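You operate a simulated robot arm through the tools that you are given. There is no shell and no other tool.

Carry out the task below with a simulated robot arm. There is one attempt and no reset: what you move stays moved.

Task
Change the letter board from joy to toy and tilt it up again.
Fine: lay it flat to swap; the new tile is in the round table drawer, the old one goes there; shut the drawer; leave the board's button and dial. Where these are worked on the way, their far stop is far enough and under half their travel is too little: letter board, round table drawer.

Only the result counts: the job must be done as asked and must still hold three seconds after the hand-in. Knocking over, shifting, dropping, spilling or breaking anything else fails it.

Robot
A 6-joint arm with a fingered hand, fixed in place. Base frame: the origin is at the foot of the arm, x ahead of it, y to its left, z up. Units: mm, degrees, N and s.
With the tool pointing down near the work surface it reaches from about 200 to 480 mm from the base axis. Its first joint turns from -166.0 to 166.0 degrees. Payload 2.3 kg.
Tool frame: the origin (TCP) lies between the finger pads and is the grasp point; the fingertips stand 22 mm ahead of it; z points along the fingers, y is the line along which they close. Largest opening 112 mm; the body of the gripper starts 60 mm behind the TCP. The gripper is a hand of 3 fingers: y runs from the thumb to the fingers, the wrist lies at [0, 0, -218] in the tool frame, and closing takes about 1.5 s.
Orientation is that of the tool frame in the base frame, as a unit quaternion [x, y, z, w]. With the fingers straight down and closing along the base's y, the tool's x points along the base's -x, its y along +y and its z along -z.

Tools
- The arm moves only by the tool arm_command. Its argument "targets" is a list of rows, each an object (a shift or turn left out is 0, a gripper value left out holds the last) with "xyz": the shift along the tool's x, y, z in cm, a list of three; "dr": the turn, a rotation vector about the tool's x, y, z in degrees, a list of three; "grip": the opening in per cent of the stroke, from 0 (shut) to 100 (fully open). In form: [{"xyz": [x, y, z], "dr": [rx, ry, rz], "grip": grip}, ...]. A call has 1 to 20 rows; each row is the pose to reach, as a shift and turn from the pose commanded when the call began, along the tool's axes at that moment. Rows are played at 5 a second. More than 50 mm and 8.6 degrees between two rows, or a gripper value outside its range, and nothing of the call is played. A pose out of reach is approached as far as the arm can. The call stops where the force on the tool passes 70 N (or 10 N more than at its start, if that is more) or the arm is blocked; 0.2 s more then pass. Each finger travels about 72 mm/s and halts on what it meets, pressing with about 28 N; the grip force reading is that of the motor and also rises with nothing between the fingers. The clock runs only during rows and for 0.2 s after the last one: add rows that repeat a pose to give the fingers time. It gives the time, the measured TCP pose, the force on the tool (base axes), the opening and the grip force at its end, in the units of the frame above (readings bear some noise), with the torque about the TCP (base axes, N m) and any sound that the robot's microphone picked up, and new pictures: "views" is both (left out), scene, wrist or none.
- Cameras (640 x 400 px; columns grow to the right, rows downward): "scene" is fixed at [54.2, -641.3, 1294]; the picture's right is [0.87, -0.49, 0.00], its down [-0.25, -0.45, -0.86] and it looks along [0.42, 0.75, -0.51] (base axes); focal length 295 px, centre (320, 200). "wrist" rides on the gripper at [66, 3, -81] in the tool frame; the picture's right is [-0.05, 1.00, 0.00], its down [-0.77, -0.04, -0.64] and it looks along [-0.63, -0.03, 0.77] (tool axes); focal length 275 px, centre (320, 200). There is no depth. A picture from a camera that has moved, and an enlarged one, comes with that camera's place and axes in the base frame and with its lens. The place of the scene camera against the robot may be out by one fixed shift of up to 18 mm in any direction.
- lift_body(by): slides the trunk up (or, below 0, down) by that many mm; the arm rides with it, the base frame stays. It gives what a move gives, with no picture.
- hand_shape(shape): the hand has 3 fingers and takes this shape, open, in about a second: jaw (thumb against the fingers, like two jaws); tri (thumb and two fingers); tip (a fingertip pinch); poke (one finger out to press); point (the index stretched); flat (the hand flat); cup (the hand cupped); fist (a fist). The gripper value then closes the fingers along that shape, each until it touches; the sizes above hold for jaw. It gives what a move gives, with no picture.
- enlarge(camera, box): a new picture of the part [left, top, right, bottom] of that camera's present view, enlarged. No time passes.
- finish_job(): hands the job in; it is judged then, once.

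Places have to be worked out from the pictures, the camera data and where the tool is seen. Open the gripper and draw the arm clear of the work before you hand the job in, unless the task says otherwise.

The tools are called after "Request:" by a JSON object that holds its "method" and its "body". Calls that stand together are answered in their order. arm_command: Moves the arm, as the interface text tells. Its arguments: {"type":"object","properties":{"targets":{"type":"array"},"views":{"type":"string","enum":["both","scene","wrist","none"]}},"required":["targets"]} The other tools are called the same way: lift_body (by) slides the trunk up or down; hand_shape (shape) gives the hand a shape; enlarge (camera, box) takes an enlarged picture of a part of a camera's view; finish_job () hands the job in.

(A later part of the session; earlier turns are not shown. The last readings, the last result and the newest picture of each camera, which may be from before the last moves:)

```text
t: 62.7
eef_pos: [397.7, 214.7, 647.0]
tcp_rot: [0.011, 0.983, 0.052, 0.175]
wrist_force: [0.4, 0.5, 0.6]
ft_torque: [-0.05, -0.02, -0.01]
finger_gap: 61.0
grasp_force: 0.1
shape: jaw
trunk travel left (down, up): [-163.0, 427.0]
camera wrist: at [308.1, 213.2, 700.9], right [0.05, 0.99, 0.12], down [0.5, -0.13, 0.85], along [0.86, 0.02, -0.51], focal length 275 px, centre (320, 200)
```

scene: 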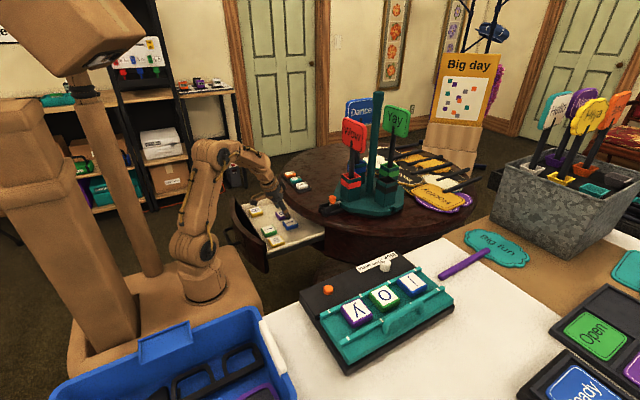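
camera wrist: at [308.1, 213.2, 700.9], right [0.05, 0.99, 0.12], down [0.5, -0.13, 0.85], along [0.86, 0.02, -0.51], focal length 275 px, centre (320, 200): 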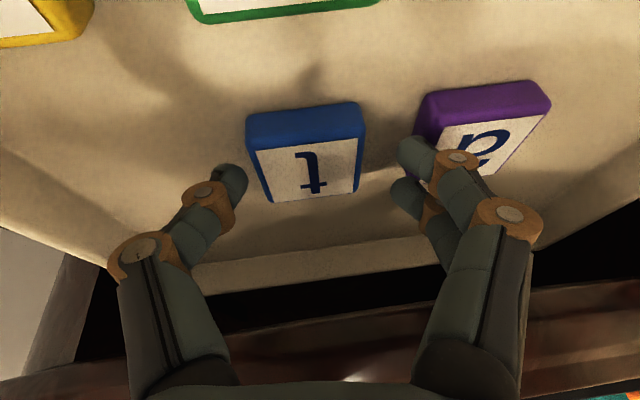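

t is right between the digits. I'll ease down a few millimetres at a time, feeling for the drawer floor.

Request:
{"method": "arm_command", "body": {"targets": [{"xyz": [0, 0, 0.2]}, {"xyz": [0, 0, 0.4]}, {"xyz": [0, 0, 0.4]}], "views": "wrist"}}

Request:
{"method": "enlarge", "body": {"camera": "wrist", "box": [160, 80, 480, 280]}}

```text
t: 63.5
eef_pos: [398.7, 214.8, 644.1]
tcp_rot: [0.01, 0.983, 0.053, 0.175]
wrist_force: [0.2, 0.1, -0.8]
ft_torque: [0.01, 0.03, -0.01]
finger_gap: 61.1
grasp_force: 0.0
shape: jaw
trunk travel left (down, up): [-163.0, 427.0]
camera wrist: at [308.8, 214.0, 697.5], right [0.05, 0.99, 0.12], down [0.51, -0.13, 0.85], along [0.86, 0.02, -0.51], focal length 275 px, centre (320, 200)
```

wrist: 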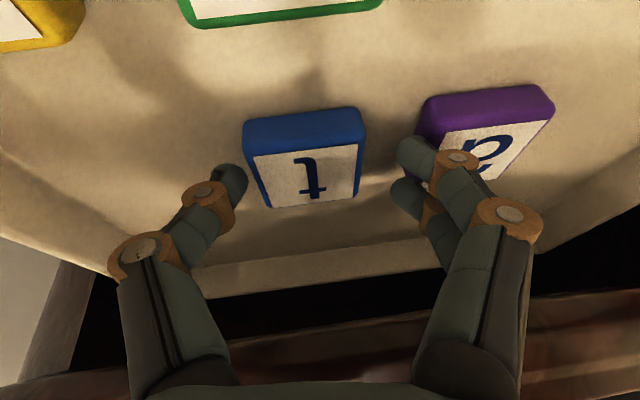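

```text
2.00 times, centred on (320, 180) of wrist
camera zoom: at [308.8, 214.0, 697.5], right [0.05, 0.99, 0.12], down [0.51, -0.13, 0.85], along [0.86, 0.02, -0.51], focal length 551 px, centre (320, 240)
```

zoom: 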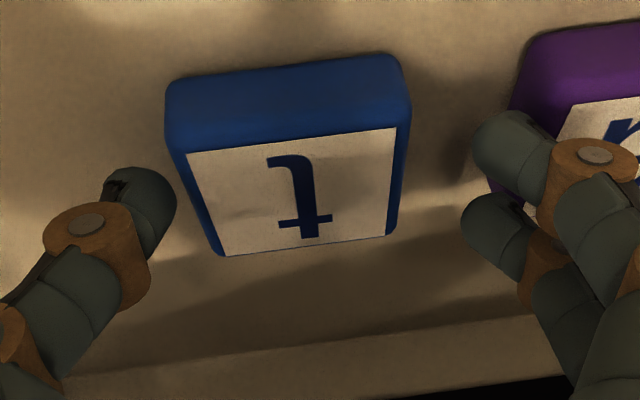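

In the zoomed view the fingertips are level with the tile's top face. That puts the tile top at about z 620 and the drawer floor near 605, lower than I estimated. I'll go down another 10 mm.

Request:
{"method": "arm_command", "body": {"targets": [{"xyz": [0, 0, 0.4]}, {"xyz": [0, 0, 0.8]}, {"xyz": [0, 0, 1.1]}, {"xyz": [0, 0, 1.1]}], "views": "wrist"}}

Request:
{"method": "enlarge", "body": {"camera": "wrist", "box": [160, 80, 480, 280]}}

```text
t: 64.5
eef_pos: [403.2, 215.7, 635.8]
tcp_rot: [0.01, 0.983, 0.054, 0.177]
wrist_force: [0.3, -1.0, 23.8]
ft_torque: [-1.0, -0.11, 0.02]
finger_gap: 59.8
grasp_force: 0.1
shape: jaw
trunk travel left (down, up): [-163.0, 427.0]
camera wrist: at [312.6, 214.6, 688.0], right [0.04, 0.99, 0.13], down [0.5, -0.13, 0.86], along [0.86, 0.03, -0.5], focal length 275 px, centre (320, 200)
```

wrist: 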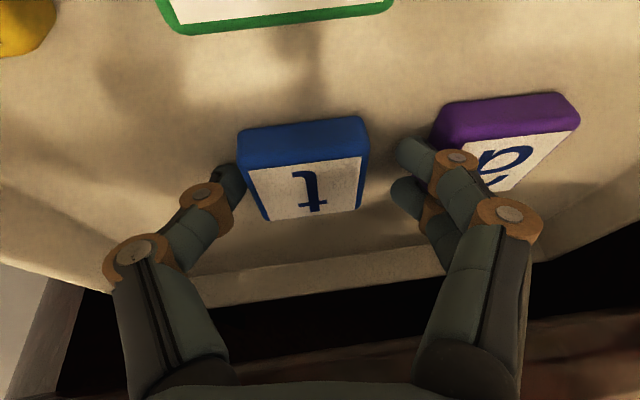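

```text
2.00 times, centred on (320, 180) of wrist
camera zoom: at [312.6, 214.6, 688.0], right [0.04, 0.99, 0.13], down [0.5, -0.13, 0.86], along [0.86, 0.03, -0.5], focal length 551 px, centre (320, 240)
```

zoom: 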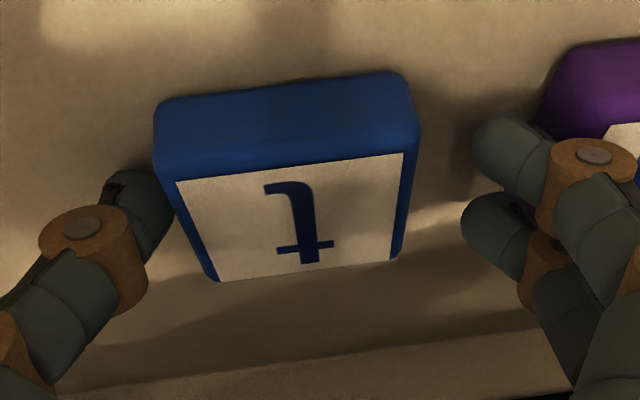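

The thumb touched the floor (24 N on the thumb side), so the floor is at z≈608. I'll lift off 2 mm and close on the tile.

Request:
{"method": "arm_command", "body": {"targets": [{"xyz": [0, 0, -0.3], "grip": 54}, {"xyz": [0, 0, -0.3], "grip": 30}, {"xyz": [0, 0, -0.3], "grip": 20}, {"xyz": [0, 0, -0.3], "grip": 10}, {"xyz": [0, 0, -0.3], "grip": 10}, {"xyz": [0, 0, -0.3], "grip": 10}], "views": "wrist"}}

Request:
{"method": "enlarge", "body": {"camera": "wrist", "box": [160, 80, 480, 280]}}

```text
t: 65.9
eef_pos: [401.7, 216.4, 636.4]
tcp_rot: [0.01, 0.983, 0.053, 0.175]
wrist_force: [-0.4, -0.5, -0.1]
ft_torque: [-0.01, 0.05, -0.01]
finger_gap: 42.1
grasp_force: 28.1
shape: jaw
trunk travel left (down, up): [-163.0, 427.0]
camera wrist: at [311.8, 215.0, 689.0], right [0.05, 0.99, 0.12], down [0.51, -0.13, 0.85], along [0.86, 0.02, -0.51], focal length 275 px, centre (320, 200)
```

wrist: 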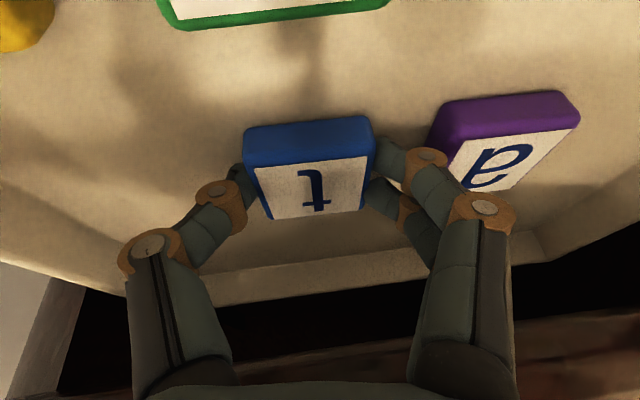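

```text
2.00 times, centred on (320, 180) of wrist
camera zoom: at [311.8, 215.0, 689.0], right [0.05, 0.99, 0.12], down [0.51, -0.13, 0.85], along [0.86, 0.02, -0.51], focal length 551 px, centre (320, 240)
```

zoom: 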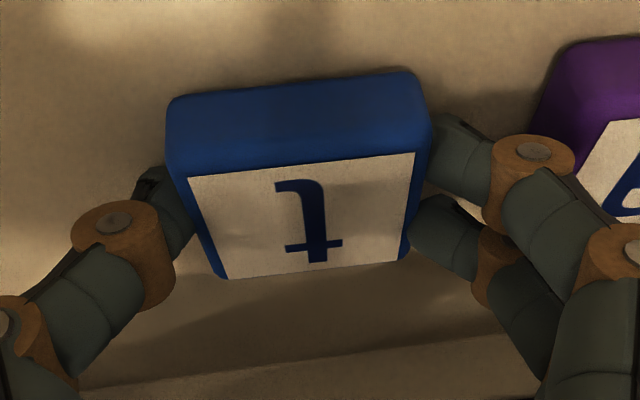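

t is firmly held with all three digits on it (42 mm). From here I'll lift it slightly and set it down 30 mm closer to the front of the drawer, so it stays reachable once I ease the drawer back away from my body.

Request:
{"method": "arm_command", "body": {"targets": [{"xyz": [-0.17, 0.053, -0.467], "grip": 10}, {"xyz": [-0.34, 0.107, -0.934], "grip": 10}, {"xyz": [1.07, 0.107, -1.447], "grip": 10}, {"xyz": [2.48, 0.107, -1.96], "grip": 10}, {"xyz": [2.65, 0.053, -1.49], "grip": 10}, {"xyz": [2.79, 0.01, -1.11], "grip": 10}, {"xyz": [2.79, 0.01, -1.11], "grip": 10}], "views": "both"}}

```text
t: 67.5
eef_pos: [369.3, 216.0, 637.3]
tcp_rot: [0.011, 0.983, 0.052, 0.175]
wrist_force: [-0.5, -0.5, -0.2]
ft_torque: [0.02, -0.02, 0.01]
finger_gap: 41.9
grasp_force: 27.5
shape: jaw
trunk travel left (down, up): [-163.0, 427.0]
camera wrist: at [280.7, 215.0, 691.2], right [0.05, 0.99, 0.12], down [0.5, -0.13, 0.85], along [0.86, 0.02, -0.51], focal length 275 px, centre (320, 200)
```

scene: 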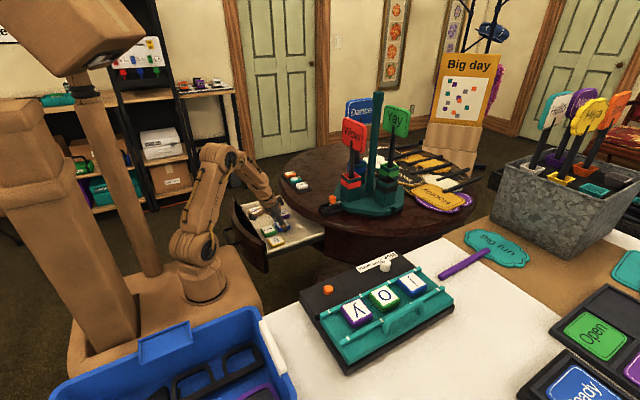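
wrist: 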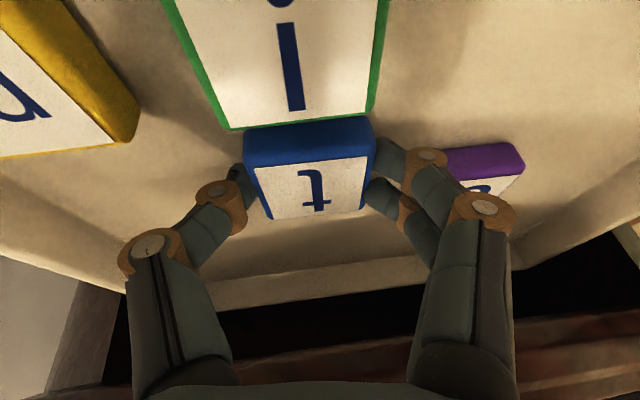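

t now sits just behind i, so I'll open and withdraw upward.

Request:
{"method": "arm_command", "body": {"targets": [{"grip": 54}, {"grip": 54}, {"grip": 54}, {"xyz": [-0.3, 0.1, -1.5], "grip": 54}, {"xyz": [-0.6, 0.2, -4], "grip": 54}, {"xyz": [-1.0, 0.3, -7], "grip": 54}, {"xyz": [-1.0, 0.3, -10], "grip": 54}, {"xyz": [-1.0, 0.3, -10], "grip": 54}], "views": "both"}}

```text
t: 69.3
eef_pos: [343.8, 210.1, 736.3]
tcp_rot: [0.009, 0.983, 0.054, 0.175]
wrist_force: [0.2, 0.4, 0.0]
ft_torque: [-0.04, 0.02, -0.01]
finger_gap: 60.2
grasp_force: 0.2
shape: jaw
trunk travel left (down, up): [-163.0, 427.0]
camera wrist: at [254.0, 207.8, 788.6], right [0.05, 0.99, 0.12], down [0.51, -0.13, 0.85], along [0.86, 0.02, -0.51], focal length 275 px, centre (320, 200)
```

scene: 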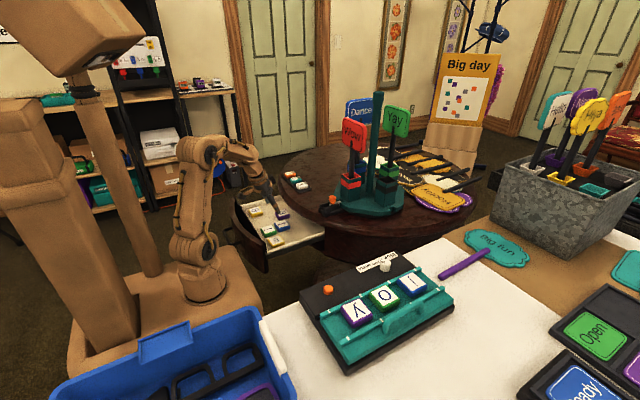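
wrist: 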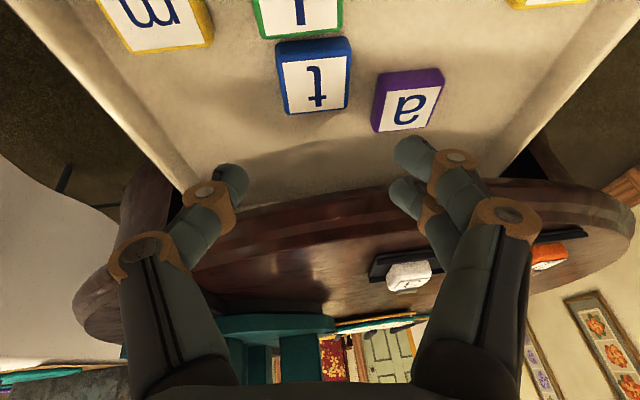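

t is free next to i. Next I'll bring the closed hand around in front of the drawer face, beside the handle on the +y side, to ease the drawer back about 28 mm.

Request:
{"method": "arm_command", "body": {"targets": [{"xyz": [1.2, 2.3, -3.1], "dr": [2.0, 6.7, -0.36], "grip": 0}, {"xyz": [2.4, 4.55, -6.1], "dr": [4.05, 13.35, -0.71], "grip": 0}, {"xyz": [5.2, 6.5, -6.9], "dr": [6.07, 20.03, -1.07], "grip": 0}, {"xyz": [8.0, 8.5, -7.7], "dr": [6.07, 20.03, -1.07], "grip": 0}, {"xyz": [10.75, 10.5, -8.5], "dr": [6.07, 20.03, -1.07], "grip": 0}, {"xyz": [13.53, 12.5, -9.25], "dr": [6.07, 20.03, -1.07], "grip": 0}, {"xyz": [13.53, 12.5, -9.25], "dr": [6.07, 20.03, -1.07], "grip": 0}], "views": "both"}}

```text
t: 70.9
eef_pos: [182.3, 328.8, 789.3]
tcp_rot: [0.0, 1.0, 0.001, 0.001]
wrist_force: [0.5, -1.0, -0.4]
ft_torque: [0.02, 0.0, -0.03]
finger_gap: 0.0
grasp_force: 28.2
shape: jaw
trunk travel left (down, up): [-163.0, 427.0]
camera wrist: at [116.4, 332.8, 870.8], right [0.05, 1.0, 0.0], down [0.77, -0.04, 0.64], along [0.64, -0.03, -0.77], focal length 275 px, centre (320, 200)
```

scene: 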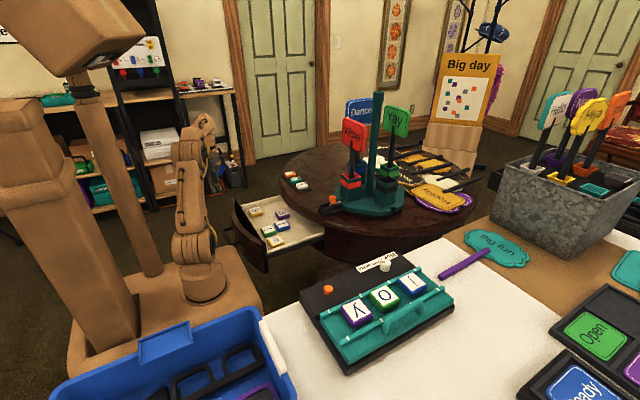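
wrist: 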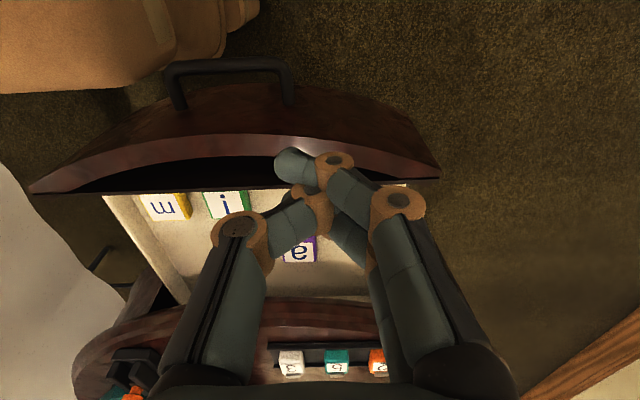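

The closed hand is in front of the panel's +y side. I'll lower it beside the panel face, slightly back for clearance.

Request:
{"method": "arm_command", "body": {"targets": [{"xyz": [0.8, 0, 3]}, {"xyz": [0.8, 0, 6]}, {"xyz": [0.8, 0, 9]}, {"xyz": [0.8, 0, 12]}, {"xyz": [0.8, 0, 12.8]}, {"xyz": [0.8, 0, 12.8]}], "views": "wrist"}}

```text
t: 72.3
eef_pos: [179.6, 328.7, 659.6]
tcp_rot: [0.001, 1.0, 0.001, 0.001]
wrist_force: [-0.3, 0.4, -0.6]
ft_torque: [-0.02, 0.0, -0.02]
finger_gap: 0.1
grasp_force: 28.1
shape: jaw
trunk travel left (down, up): [-163.0, 427.0]
camera wrist: at [113.4, 332.9, 740.4], right [0.05, 1.0, 0.0], down [0.77, -0.04, 0.64], along [0.64, -0.03, -0.77], focal length 275 px, centre (320, 200)
```

wrist: 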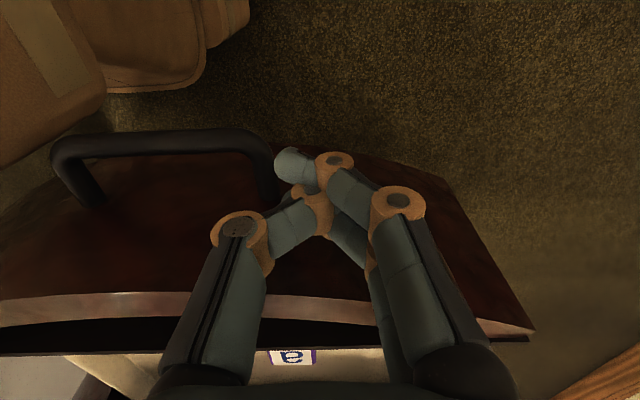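

The fingertips are clear of the handle end and facing the panel. I'll push gently toward +x.

Request:
{"method": "arm_command", "body": {"targets": [{"xyz": [-0.8, 0, 0]}, {"xyz": [-1.6, 0, 0]}, {"xyz": [-2.4, 0, 0]}, {"xyz": [-3.1, 0, 0]}, {"xyz": [-3.8, 0, 0]}, {"xyz": [-3.8, 0, 0]}], "views": "both"}}

Request:
{"method": "enlarge", "body": {"camera": "scene", "box": [200, 170, 360, 270]}}

```text
t: 73.7
eef_pos: [217.1, 329.1, 660.5]
tcp_rot: [0.001, 1.0, 0.0, 0.001]
wrist_force: [0.0, 0.2, -0.5]
ft_torque: [-0.03, 0.0, 0.01]
finger_gap: 0.0
grasp_force: 28.2
shape: jaw
trunk travel left (down, up): [-163.0, 427.0]
camera wrist: at [152.0, 332.1, 740.7], right [0.05, 1.0, 0.0], down [0.77, -0.04, 0.64], along [0.64, -0.03, -0.77], focal length 275 px, centre (320, 200)
```

scene: 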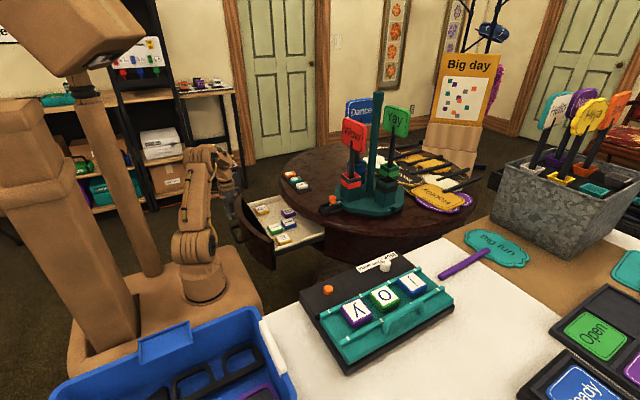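
wrist: 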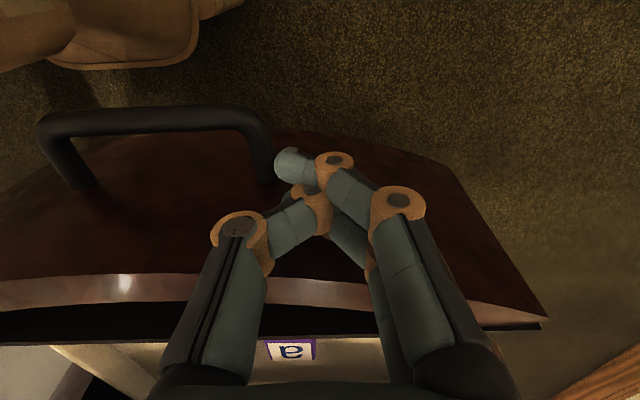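

```text
4.00 times, centred on (280, 220) of scene
camera zoom: at [54.2, -641.3, 1294.0], right [0.87, -0.49, 0.0], down [-0.25, -0.45, -0.86], along [0.42, 0.75, -0.51], focal length 1181 px, centre (480, 120)
```

zoom: 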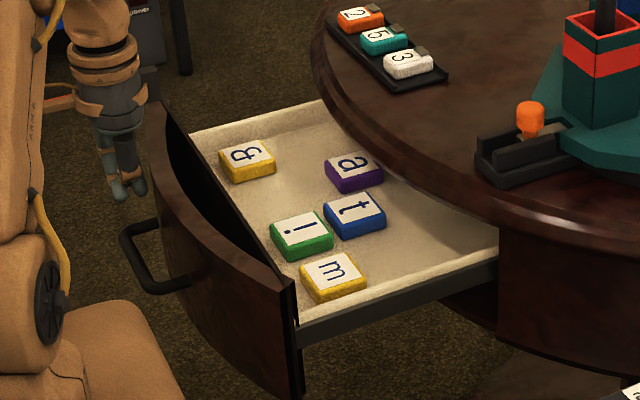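

The drawer is back to about 194 mm out, and t now sits at x≈414. Before I raise the trunk I want to be sure my own body won't hit the handle, so I'll look at the body's shape more closely.

Request:
{"method": "enlarge", "body": {"camera": "scene", "box": [150, 220, 310, 320]}}

Request:
{"method": "enlarge", "body": {"camera": "wrist", "box": [0, 0, 320, 200]}}

```text
4.00 times, centred on (230, 270) of scene
camera zoom: at [54.2, -641.3, 1294.0], right [0.87, -0.49, 0.0], down [-0.25, -0.45, -0.86], along [0.42, 0.75, -0.51], focal length 1181 px, centre (680, -80)
```

zoom: 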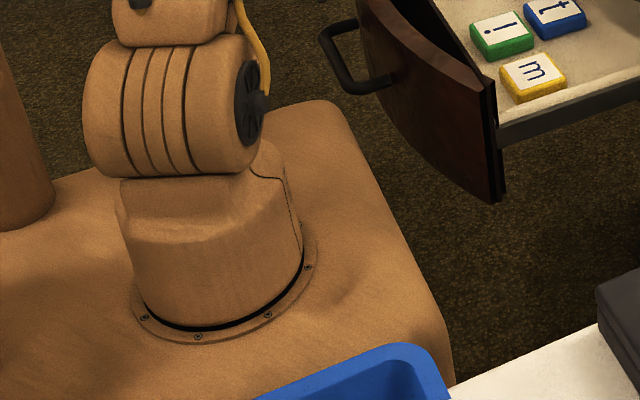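

```text
2.00 times, centred on (160, 100) of wrist
camera zoom: at [152.0, 332.1, 740.7], right [0.05, 1.0, 0.0], down [0.77, -0.04, 0.64], along [0.64, -0.03, -0.77], focal length 551 px, centre (640, 400)
```

zoom: 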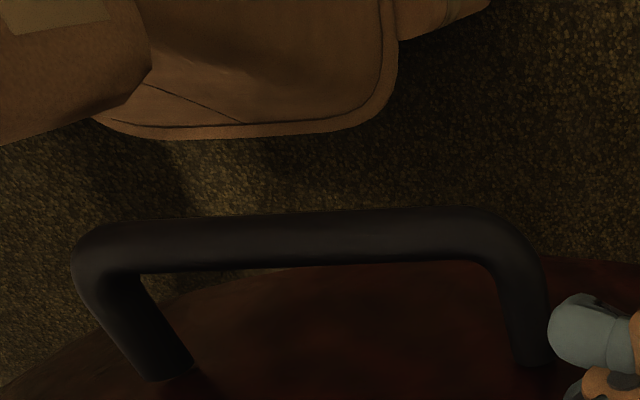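

The body's outline is ambiguous from one view. I'll raise the hand straight up 100 mm for a second viewpoint on the same corner, which will let me triangulate it.

Request:
{"method": "arm_command", "body": {"targets": [{"xyz": [0.3, 0, -3]}, {"xyz": [0.3, 0, -6]}, {"xyz": [0, 0, -9]}, {"xyz": [0, 0, -10]}, {"xyz": [0, 0, -10]}], "views": "none"}}

Request:
{"method": "enlarge", "body": {"camera": "wrist", "box": [0, 0, 320, 200]}}

```text
t: 74.9
eef_pos: [219.9, 329.8, 760.6]
tcp_rot: [0.002, 1.0, 0.001, 0.001]
wrist_force: [0.4, -0.1, -0.3]
ft_torque: [0.0, -0.02, 0.0]
finger_gap: 0.0
grasp_force: 28.5
shape: jaw
trunk travel left (down, up): [-163.0, 427.0]
```

```text
2.00 times, centred on (160, 100) of wrist
camera zoom: at [153.4, 333.1, 840.1], right [0.05, 1.0, 0.0], down [0.77, -0.04, 0.64], along [0.64, -0.03, -0.77], focal length 551 px, centre (640, 400)
```

zoom: 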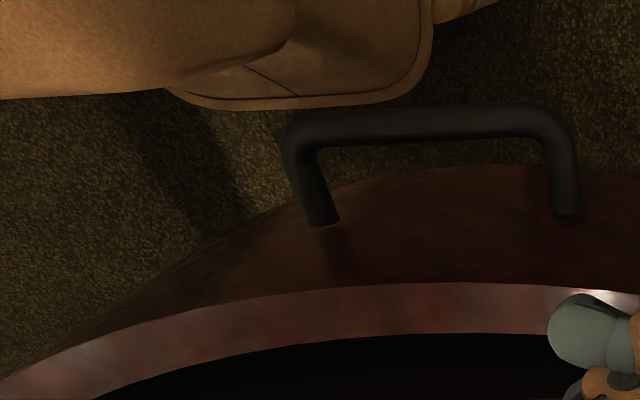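

Comparing views, my body box reaches only to about x≈200, y≈177, while the handle starts at y≈199. Raising is therefore safe. I'll lift the trunk 100 mm and check the scene.

Request:
{"method": "lift_body", "body": {"by": 60}}

Request:
{"method": "enlarge", "body": {"camera": "scene", "box": [150, 180, 350, 305]}}

```text
t: 75.9
eef_pos: [220.0, 329.1, 819.9]
tcp_rot: [0.001, 1.0, 0.001, 0.0]
wrist_force: [0.1, 0.2, 0.1]
ft_torque: [0.02, 0.01, 0.0]
finger_gap: 0.1
grasp_force: 27.4
shape: jaw
trunk travel left (down, up): [-223.0, 367.0]
```

```text
3.20 times, centred on (250, 242) of scene
camera zoom: at [54.2, -641.3, 1294.0], right [0.87, -0.49, 0.0], down [-0.25, -0.45, -0.86], along [0.42, 0.75, -0.51], focal length 945 px, centre (544, 64)
```

zoom: 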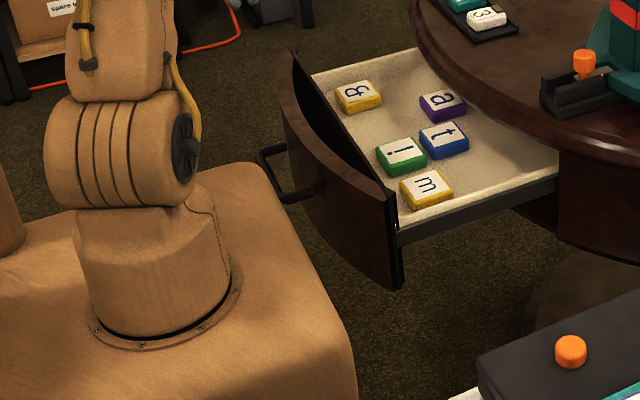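

Nothing touched and the drawer did not move. I'll continue up.

Request:
{"method": "lift_body", "body": {"by": 70}}

Request:
{"method": "enlarge", "body": {"camera": "scene", "box": [150, 180, 350, 305]}}

```text
t: 76.9
eef_pos: [218.7, 329.0, 888.6]
tcp_rot: [0.001, 1.0, 0.001, 0.001]
wrist_force: [-0.5, -0.7, -0.5]
ft_torque: [-0.01, -0.02, 0.03]
finger_gap: 0.1
grasp_force: 28.3
shape: jaw
trunk travel left (down, up): [-293.0, 297.0]
```

```text
3.20 times, centred on (250, 242) of scene
camera zoom: at [54.2, -641.3, 1294.0], right [0.87, -0.49, 0.0], down [-0.25, -0.45, -0.86], along [0.42, 0.75, -0.51], focal length 945 px, centre (544, 64)
```

zoom: 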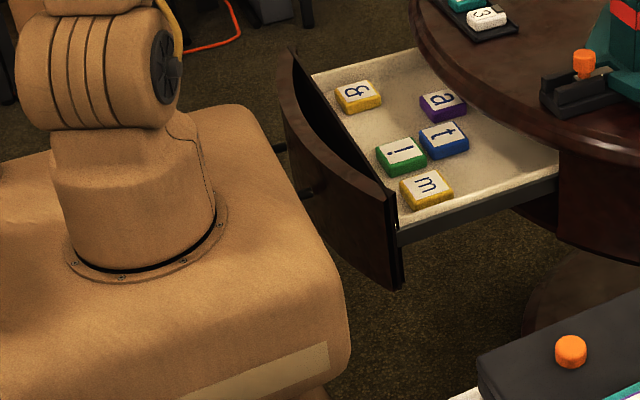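

Still clear. I'll go up the last 70 mm to the original trunk height.

Request:
{"method": "lift_body", "body": {"by": 70}}

Request:
{"method": "enlarge", "body": {"camera": "scene", "box": [150, 180, 350, 305]}}

```text
t: 78.0
eef_pos: [219.2, 328.9, 959.6]
tcp_rot: [0.001, 1.0, 0.0, 0.0]
wrist_force: [-0.2, 0.2, 1.3]
ft_torque: [-0.01, -0.01, 0.01]
finger_gap: 0.0
grasp_force: 28.6
shape: jaw
trunk travel left (down, up): [-363.0, 227.0]
```

```text
3.20 times, centred on (250, 242) of scene
camera zoom: at [54.2, -641.3, 1294.0], right [0.87, -0.49, 0.0], down [-0.25, -0.45, -0.86], along [0.42, 0.75, -0.51], focal length 945 px, centre (544, 64)
```

zoom: 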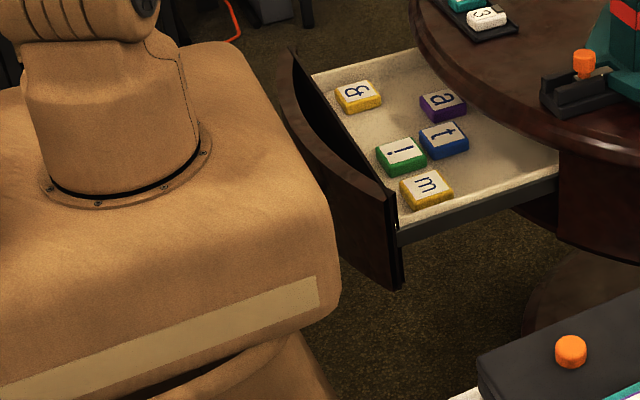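

Trunk is back at 0 and the drawer is undisturbed. I'll swing over to the board along an arc, turning the hand so its closing line lies along x (thumb toward O, fingers toward the far end).

Request:
{"method": "arm_command", "body": {"targets": [{"xyz": [-3.09, -2.63, 0], "dr": [0, 0, 5.6], "grip": 56}, {"xyz": [-5.88, -5.63, 0], "dr": [0, 0, 11.2], "grip": 56}, {"xyz": [-8.15, -8.89, 0], "dr": [0, 0, 16.9], "grip": 56}, {"xyz": [-10.23, -12.13, 0], "dr": [0, 0, 22.5], "grip": 56}, {"xyz": [-12.36, -15.3, 0], "dr": [0, 0, 28.1], "grip": 56}, {"xyz": [-14.12, -18.69, 0], "dr": [0, 0, 33.75], "grip": 56}, {"xyz": [-15.49, -22.23, 0], "dr": [0, 0, 39.4], "grip": 56}, {"xyz": [-16.47, -25.92, 0], "dr": [0, 0, 45], "grip": 56}, {"xyz": [-17.03, -29.68, 0], "dr": [0, 0, 50.6], "grip": 56}, {"xyz": [-17.17, -33.49, 0], "dr": [0, 0, 56.25], "grip": 56}, {"xyz": [-16.9, -37.27, 0], "dr": [0, 0, 61.9], "grip": 56}, {"xyz": [-16.2, -41.06, 0], "dr": [0, 0, 67.5], "grip": 56}, {"xyz": [-15.1, -44.69, 0.5], "dr": [0, 0, 73.1], "grip": 56}, {"xyz": [-14.06, -48.4, 1.0], "dr": [0, 0, 78.75], "grip": 56}, {"xyz": [-12.81, -52.23, 2.0], "dr": [0, 0, 84.4], "grip": 56}, {"xyz": [-11.04, -55.86, 3.0], "dr": [0, 0, 90], "grip": 56}, {"xyz": [-11.04, -55.86, 3.0], "dr": [0, 0, 90], "grip": 56}], "views": "both"}}

```text
t: 81.6
eef_pos: [329.9, -232.8, 928.8]
tcp_rot: [0.708, 0.706, 0.0, 0.001]
wrist_force: [-0.5, 0.1, -0.7]
ft_torque: [-0.02, 0.01, 0.02]
finger_gap: 62.4
grasp_force: 0.0
shape: jaw
trunk travel left (down, up): [-363.0, 227.0]
camera wrist: at [333.6, -165.7, 1009.8], right [1.0, -0.05, 0.0], down [-0.04, -0.77, 0.63], along [-0.03, -0.63, -0.77], focal length 275 px, centre (320, 200)
```

scene: 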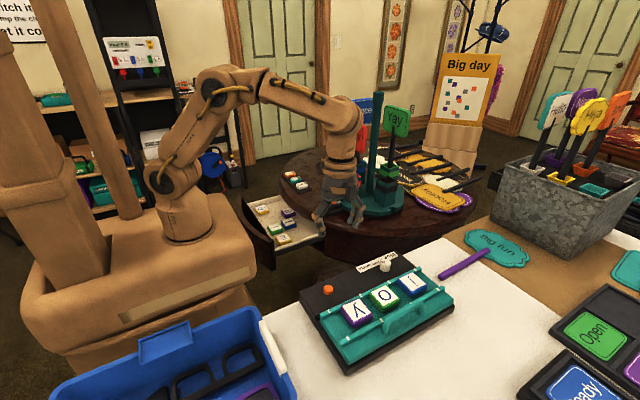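
wrist: 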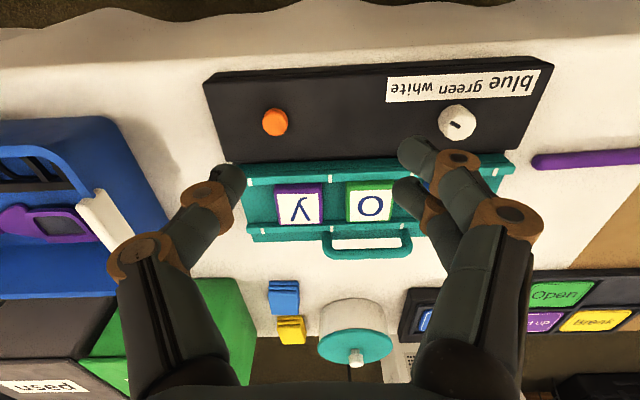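

The view is well aligned: y at x≈305, O at 375, so j is at about [444,-343], with the dial at [436,-259] to avoid. I'll tilt the hand outward about 30° and go to a pregrasp about 60 mm short of j.

Request:
{"method": "arm_command", "body": {"targets": [{"xyz": [-1.5, 2.0, 0.5], "dr": [-1.62, -4.99, 0.43], "grip": 56}, {"xyz": [-3.0, 4.1, 1.2], "dr": [-3.25, -9.97, 0.87], "grip": 56}, {"xyz": [-4.6, 6.2, 2.4], "dr": [-4.87, -14.96, 1.3], "grip": 56}, {"xyz": [-6.1, 8.2, 3.6], "dr": [-6.49, -19.95, 1.74], "grip": 56}, {"xyz": [-7.0, 9.3, 4.9], "dr": [-8.12, -24.93, 2.17], "grip": 56}, {"xyz": [-7.67, 10.29, 6.08], "dr": [-9.74, -29.92, 2.61], "grip": 56}, {"xyz": [-7.67, 10.29, 6.08], "dr": [-9.74, -29.92, 2.61], "grip": 56}], "views": "both"}}

```text
t: 83.2
eef_pos: [431.9, -306.2, 867.1]
tcp_rot: [0.698, 0.663, -0.122, 0.241]
wrist_force: [-0.2, -0.3, -0.2]
ft_torque: [-0.03, 0.01, 0.01]
finger_gap: 62.3
grasp_force: 0.1
shape: jaw
trunk travel left (down, up): [-363.0, 227.0]
camera wrist: at [428.8, -207.8, 903.5], right [0.98, -0.04, 0.2], down [-0.2, -0.35, 0.92], along [0.03, -0.94, -0.35], focal length 275 px, centre (320, 200)
```

scene: 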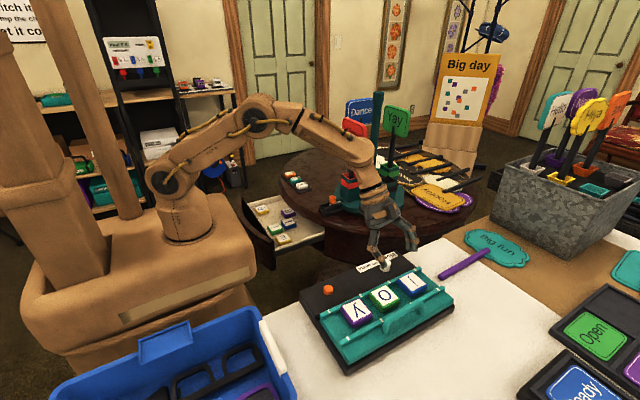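
wrist: 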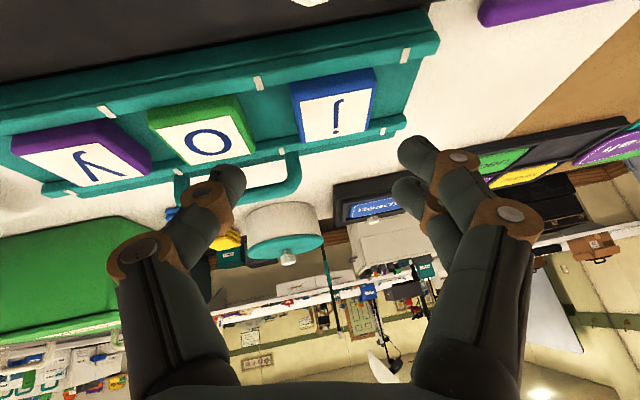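

The hand reached the tilted pregrasp. I'll zoom in to measure exactly where j sits relative to the fingers.

Request:
{"method": "enlarge", "body": {"camera": "wrist", "box": [200, 40, 460, 203]}}

```text
2.45 times, centred on (330, 122) of wrist
camera zoom: at [428.8, -207.8, 903.5], right [0.98, -0.04, 0.2], down [-0.2, -0.35, 0.92], along [0.03, -0.94, -0.35], focal length 676 px, centre (296, 393)
```

zoom: 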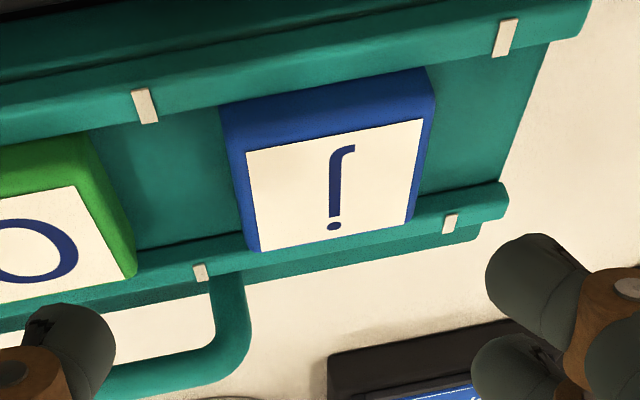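

j's top-face centre measures [1.5, 9.3, 75] mm in the tool frame. I'll shift 9 mm toward the fingers' side, narrow the opening slightly, and advance to just above the tile.

Request:
{"method": "arm_command", "body": {"targets": [{"xyz": [-0.1, 0.5, 1.0], "grip": 51}, {"xyz": [-0.2, 0.93, 2.2], "grip": 51}, {"xyz": [-0.25, 0.93, 3.4], "grip": 51}, {"xyz": [-0.25, 0.93, 4.4], "grip": 51}, {"xyz": [-0.25, 0.93, 4.4], "grip": 51}], "views": "wrist"}}

Request:
{"method": "enlarge", "body": {"camera": "wrist", "box": [160, 60, 480, 260]}}

```text
t: 84.4
eef_pos: [446.4, -330.1, 833.4]
tcp_rot: [0.698, 0.663, -0.123, 0.24]
wrist_force: [0.2, 0.2, 0.8]
ft_torque: [0.01, 0.03, 0.02]
finger_gap: 57.7
grasp_force: 0.1
shape: jaw
trunk travel left (down, up): [-363.0, 227.0]
camera wrist: at [443.7, -232.0, 870.4], right [0.98, -0.04, 0.2], down [-0.2, -0.35, 0.92], along [0.03, -0.94, -0.35], focal length 275 px, centre (320, 200)
```

wrist: 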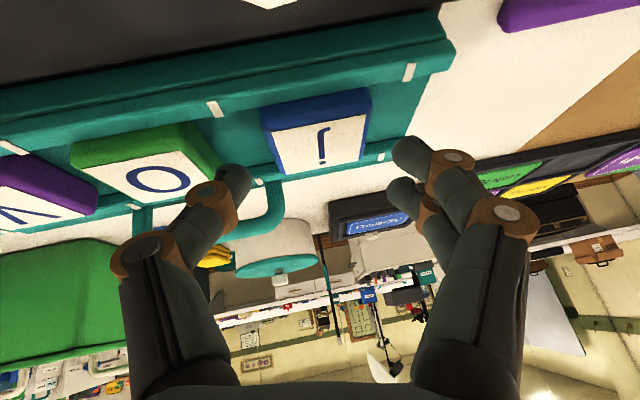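

```text
2.00 times, centred on (320, 160) of wrist
camera zoom: at [443.7, -232.0, 870.4], right [0.98, -0.04, 0.2], down [-0.2, -0.35, 0.92], along [0.03, -0.94, -0.35], focal length 551 px, centre (320, 280)
```

zoom: 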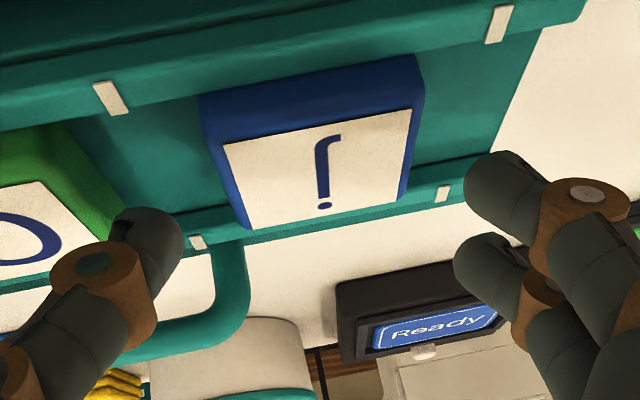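

j is centred between thumb and fingers (tool-frame y≈0), with its top face 18 mm short of where I want it. I'll advance in small steps.

Request:
{"method": "arm_command", "body": {"targets": [{"xyz": [0.08, 0, 0.5]}, {"xyz": [0.15, 0, 1.0]}, {"xyz": [0.15, 0, 1.3]}, {"xyz": [0.15, 0, 1.3]}], "views": "wrist"}}

Request:
{"method": "enlarge", "body": {"camera": "wrist", "box": [160, 80, 480, 280]}}

```text
t: 85.4
eef_pos: [449.4, -336.1, 822.7]
tcp_rot: [0.698, 0.663, -0.123, 0.242]
wrist_force: [-1.1, 0.4, -0.4]
ft_torque: [-0.03, 0.02, 0.03]
finger_gap: 57.8
grasp_force: 0.1
shape: jaw
trunk travel left (down, up): [-363.0, 227.0]
camera wrist: at [445.6, -237.9, 859.3], right [0.98, -0.04, 0.2], down [-0.2, -0.35, 0.92], along [0.03, -0.94, -0.35], focal length 275 px, centre (320, 200)
```

wrist: 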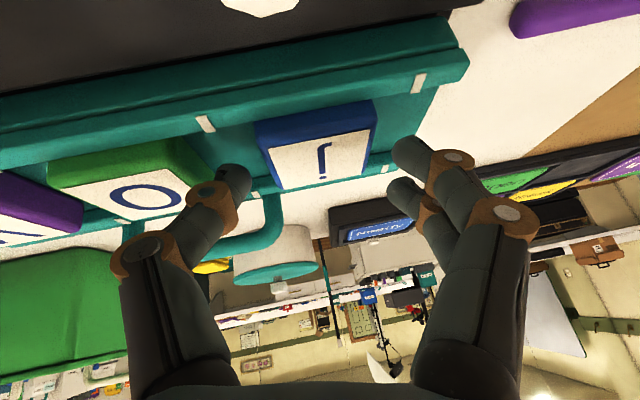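

```text
2.00 times, centred on (320, 180) of wrist
camera zoom: at [445.6, -237.9, 859.3], right [0.98, -0.04, 0.2], down [-0.2, -0.35, 0.92], along [0.03, -0.94, -0.35], focal length 551 px, centre (320, 240)
```

zoom: 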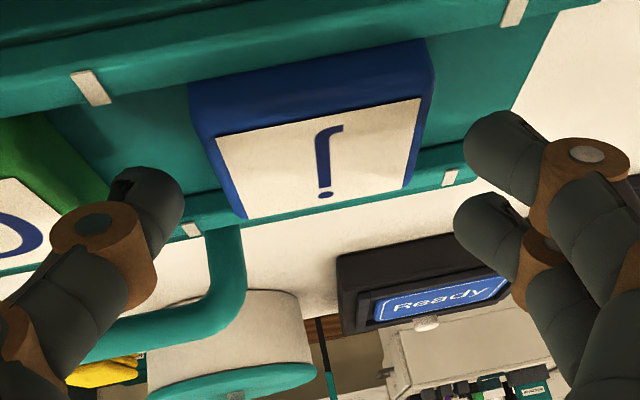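

Still centred; about 4 mm more to go before the thumb reaches the plate. I'll ease in and watch for contact.

Request:
{"method": "arm_command", "body": {"targets": [{"xyz": [0.1, 0, 0.2]}, {"xyz": [0.15, 0, 0.4]}, {"xyz": [0.15, 0, 0.4]}], "views": "none"}}

```text
t: 86.2
eef_pos: [448.6, -336.8, 818.2]
tcp_rot: [0.698, 0.663, -0.123, 0.241]
wrist_force: [0.4, 0.0, -0.2]
ft_torque: [-0.03, 0.02, 0.0]
finger_gap: 57.5
grasp_force: 0.1
shape: jaw
trunk travel left (down, up): [-363.0, 227.0]
```

No contact yet at 818. I'll go another 2 mm down.

Request:
{"method": "arm_command", "body": {"targets": [{"xyz": [0, 0, 0.15]}, {"xyz": [0, 0, 0.25]}, {"xyz": [0, 0, 0.25]}], "views": "wrist"}}

Request:
{"method": "enlarge", "body": {"camera": "wrist", "box": [160, 80, 480, 280]}}

```text
t: 87.0
eef_pos: [450.8, -336.7, 815.7]
tcp_rot: [0.698, 0.664, -0.122, 0.241]
wrist_force: [0.1, 0.7, 0.5]
ft_torque: [-0.03, 0.03, 0.05]
finger_gap: 57.6
grasp_force: 0.1
shape: jaw
trunk travel left (down, up): [-363.0, 227.0]
camera wrist: at [447.4, -239.0, 852.8], right [0.98, -0.04, 0.2], down [-0.2, -0.35, 0.92], along [0.03, -0.94, -0.35], focal length 275 px, centre (320, 200)
```

wrist: 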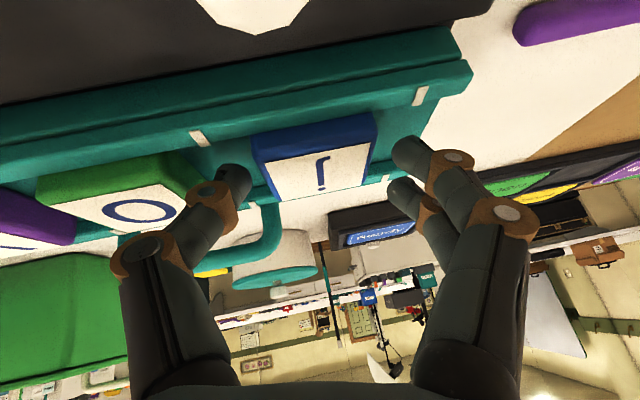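

```text
2.00 times, centred on (320, 180) of wrist
camera zoom: at [447.4, -239.0, 852.8], right [0.98, -0.04, 0.2], down [-0.2, -0.35, 0.92], along [0.03, -0.94, -0.35], focal length 551 px, centre (320, 240)
```

zoom: 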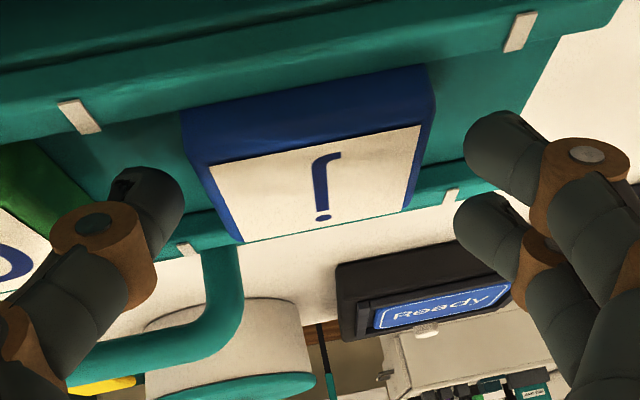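

The tile is now at about [3.7, 0, 12.5] in the tool frame and the thumb tip is about mid-height on it. I'll go 2–3 mm lower for a better bite, watching the force.

Request:
{"method": "arm_command", "body": {"targets": [{"xyz": [0, 0, 0.15]}, {"xyz": [0, 0, 0.3]}, {"xyz": [0, 0, 0.3]}], "views": "none"}}

```text
t: 87.8
eef_pos: [450.8, -339.6, 812.1]
tcp_rot: [0.697, 0.664, -0.123, 0.241]
wrist_force: [1.1, 0.4, -0.9]
ft_torque: [-0.01, -0.03, 0.03]
finger_gap: 57.8
grasp_force: 0.0
shape: jaw
trunk travel left (down, up): [-363.0, 227.0]
```

No floor contact and a good overlap. Closing on j.

Request:
{"method": "arm_command", "body": {"targets": [{"grip": 40}, {"grip": 25}, {"grip": 10}, {"grip": 10}, {"grip": 10}, {"grip": 10}], "views": "wrist"}}

Request:
{"method": "enlarge", "body": {"camera": "wrist", "box": [160, 80, 480, 280]}}

```text
t: 89.2
eef_pos: [450.0, -341.2, 812.2]
tcp_rot: [0.698, 0.664, -0.122, 0.242]
wrist_force: [-0.9, -0.3, 0.1]
ft_torque: [-0.07, 0.02, 0.03]
finger_gap: 39.6
grasp_force: 28.6
shape: jaw
trunk travel left (down, up): [-363.0, 227.0]
camera wrist: at [447.3, -241.7, 849.5], right [0.98, -0.04, 0.2], down [-0.2, -0.35, 0.91], along [0.03, -0.94, -0.35], focal length 275 px, centre (320, 200)
```

wrist: 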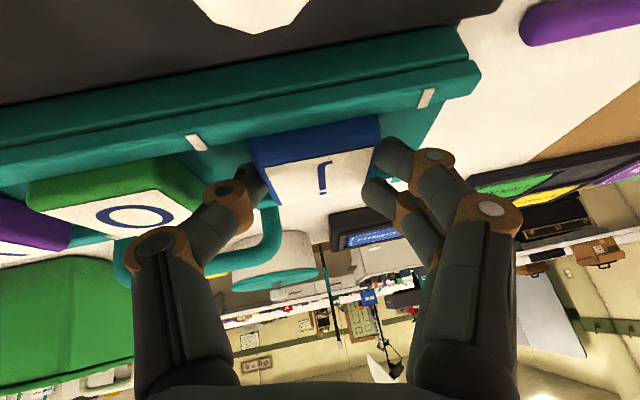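

```text
2.00 times, centred on (320, 180) of wrist
camera zoom: at [447.3, -241.7, 849.5], right [0.98, -0.04, 0.2], down [-0.2, -0.35, 0.91], along [0.03, -0.94, -0.35], focal length 551 px, centre (320, 240)
```

zoom: 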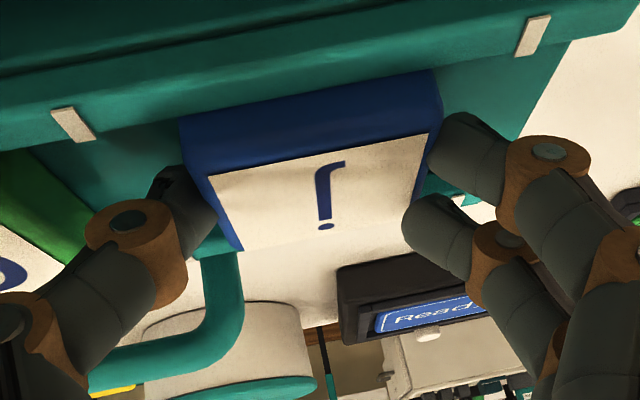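

j is gripped (28 N). I'll lift it straight up first so it clears the rail, then draw back along the tool axis.

Request:
{"method": "arm_command", "body": {"targets": [{"xyz": [-0.25, 0.09, -0.43], "grip": 10}, {"xyz": [-0.49, 0.175, -0.854], "grip": 10}, {"xyz": [-0.78, 0.28, -1.37], "grip": 10}, {"xyz": [-0.98, 0.35, -1.71], "grip": 10}, {"xyz": [-0.98, 0.35, -3.2], "grip": 10}, {"xyz": [-0.98, 0.35, -5.5], "grip": 10}, {"xyz": [-0.98, 0.35, -8.0], "grip": 10}, {"xyz": [-0.98, 0.35, -8.0], "grip": 10}], "views": "both"}}

```text
t: 91.0
eef_pos: [444.4, -306.0, 887.0]
tcp_rot: [0.697, 0.664, -0.122, 0.241]
wrist_force: [-0.6, -1.0, 0.4]
ft_torque: [-0.04, 0.02, 0.02]
finger_gap: 39.7
grasp_force: 27.9
shape: jaw
trunk travel left (down, up): [-363.0, 227.0]
camera wrist: at [439.9, -207.7, 924.8], right [0.98, -0.04, 0.2], down [-0.2, -0.35, 0.91], along [0.03, -0.94, -0.35], focal length 275 px, centre (320, 200)
```

scene: 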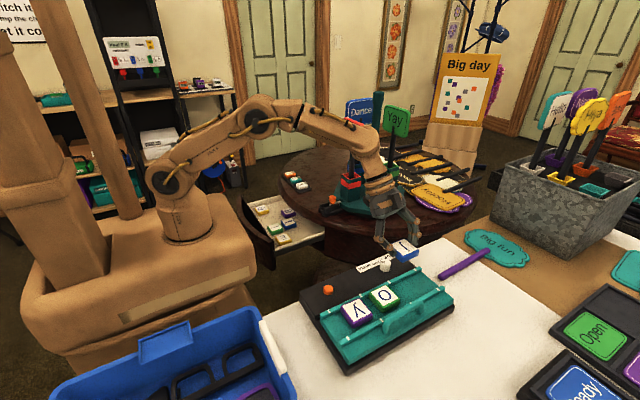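
wrist: 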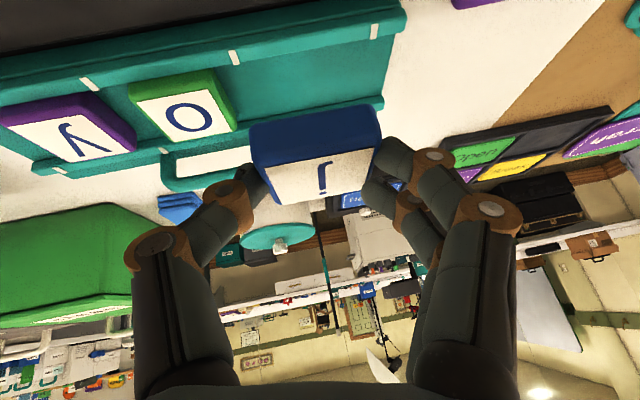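

j is lifted cleanly, with O and y undisturbed. I'll carry it in an arc to the drawer side, turning the hand +90° about vertical so the tilt and grip carry over, and stop above the empty spot at about [412,140].

Request:
{"method": "arm_command", "body": {"targets": [{"xyz": [3.16, 0.24, -2.11], "dr": [-2.76, 0.98, -4.8], "grip": 10}, {"xyz": [6.0, 0.2, -4.34], "dr": [-5.51, 1.96, -9.6], "grip": 10}, {"xyz": [8.77, -0.1, -6.57], "dr": [-8.27, 2.95, -14.4], "grip": 10}, {"xyz": [11.55, -0.48, -8.25], "dr": [-11.02, 3.93, -19.2], "grip": 10}, {"xyz": [14.13, -0.93, -9.82], "dr": [-13.78, 4.91, -24.0], "grip": 10}, {"xyz": [16.5, -1.13, -11.22], "dr": [-16.54, 5.89, -28.8], "grip": 10}, {"xyz": [18.8, -1.31, -12.58], "dr": [-19.29, 6.87, -33.6], "grip": 10}, {"xyz": [21.02, -1.48, -13.88], "dr": [-22.05, 7.86, -38.4], "grip": 10}, {"xyz": [23.37, -1.91, -14.73], "dr": [-24.8, 8.84, -43.2], "grip": 10}, {"xyz": [25.95, -2.56, -15.18], "dr": [-27.56, 9.82, -48.0], "grip": 10}, {"xyz": [28.48, -3.19, -15.59], "dr": [-30.32, 10.8, -52.8], "grip": 10}, {"xyz": [31.11, -4.04, -15.53], "dr": [-33.07, 11.78, -57.6], "grip": 10}, {"xyz": [33.76, -5.03, -15.48], "dr": [-35.83, 12.77, -62.4], "grip": 10}, {"xyz": [36.34, -6.07, -15.41], "dr": [-38.58, 13.75, -67.2], "grip": 10}, {"xyz": [38.81, -7.24, -15.32], "dr": [-41.34, 14.73, -72.0], "grip": 10}, {"xyz": [41.21, -8.52, -15.2], "dr": [-44.1, 15.71, -76.8], "grip": 10}, {"xyz": [41.21, -8.52, -15.2], "dr": [-44.1, 15.71, -76.8], "grip": 10}], "views": "both"}}

```text
t: 94.6
eef_pos: [372.1, 135.2, 806.1]
tcp_rot: [0.025, 0.963, 0.081, 0.255]
wrist_force: [-0.2, 1.0, 0.5]
ft_torque: [0.03, 0.0, -0.01]
finger_gap: 39.4
grasp_force: 27.5
shape: jaw
out of reach, approached as far as the arm can: row 16, 17
trunk travel left (down, up): [-363.0, 227.0]
camera wrist: at [275.8, 133.7, 843.1], right [0.05, 0.98, 0.19], down [0.35, -0.2, 0.92], along [0.93, 0.02, -0.35], focal length 275 px, centre (320, 200)
```

scene: 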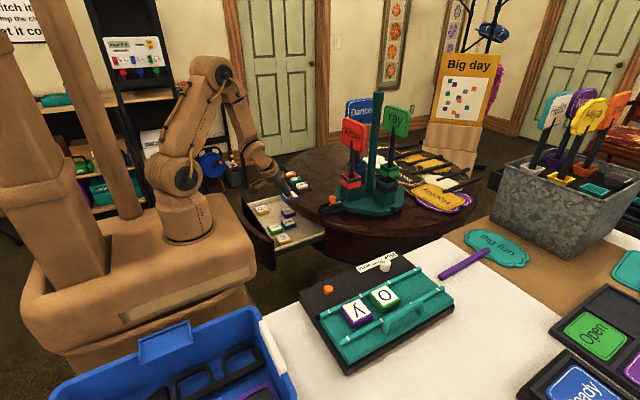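
wrist: 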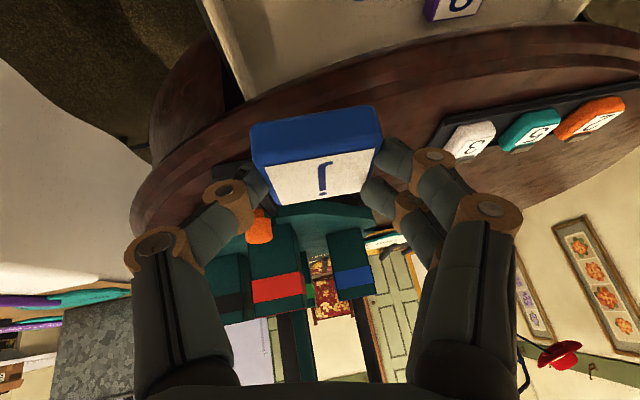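

j arrived with the planned tilt, hovering at z 806. I'll lower it straight down in front of the rim to just above the drawer.

Request:
{"method": "arm_command", "body": {"targets": [{"xyz": [0.92, -0.43, 1.72], "grip": 10}, {"xyz": [1.84, -0.87, 3.44], "grip": 10}, {"xyz": [2.76, -1.35, 5.16], "grip": 10}, {"xyz": [3.68, -1.84, 6.88], "grip": 10}, {"xyz": [4.5, -2.2, 8.4], "grip": 10}, {"xyz": [5.09, -2.6, 9.65], "grip": 10}, {"xyz": [5.09, -2.6, 9.65], "grip": 10}], "views": "both"}}

```text
t: 96.2
eef_pos: [387.3, 169.6, 710.5]
tcp_rot: [0.027, 0.964, 0.07, 0.255]
wrist_force: [-8.0, -0.6, -0.3]
ft_torque: [0.04, 0.12, 0.19]
finger_gap: 39.6
grasp_force: 27.9
shape: jaw
out of reach, approached as far as the arm can: row 1, 2, 3, 4, 5, 6, 7
trunk travel left (down, up): [-363.0, 227.0]
camera wrist: at [290.1, 169.1, 747.1], right [0.06, 0.98, 0.17], down [0.35, -0.18, 0.92], along [0.93, 0.01, -0.36], focal length 275 px, centre (320, 200)
```

scene: 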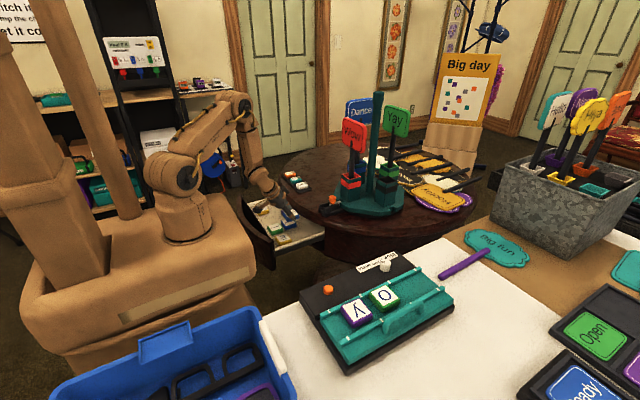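
wrist: 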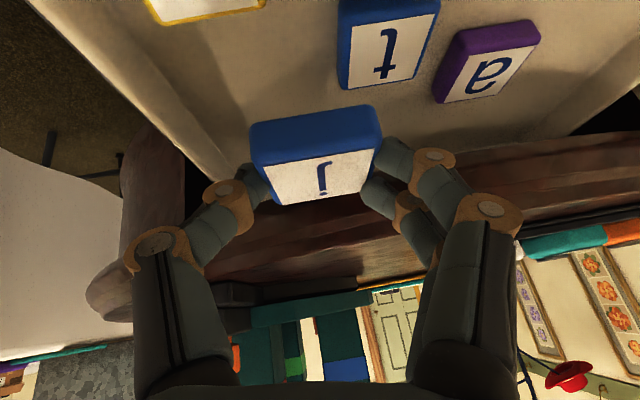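

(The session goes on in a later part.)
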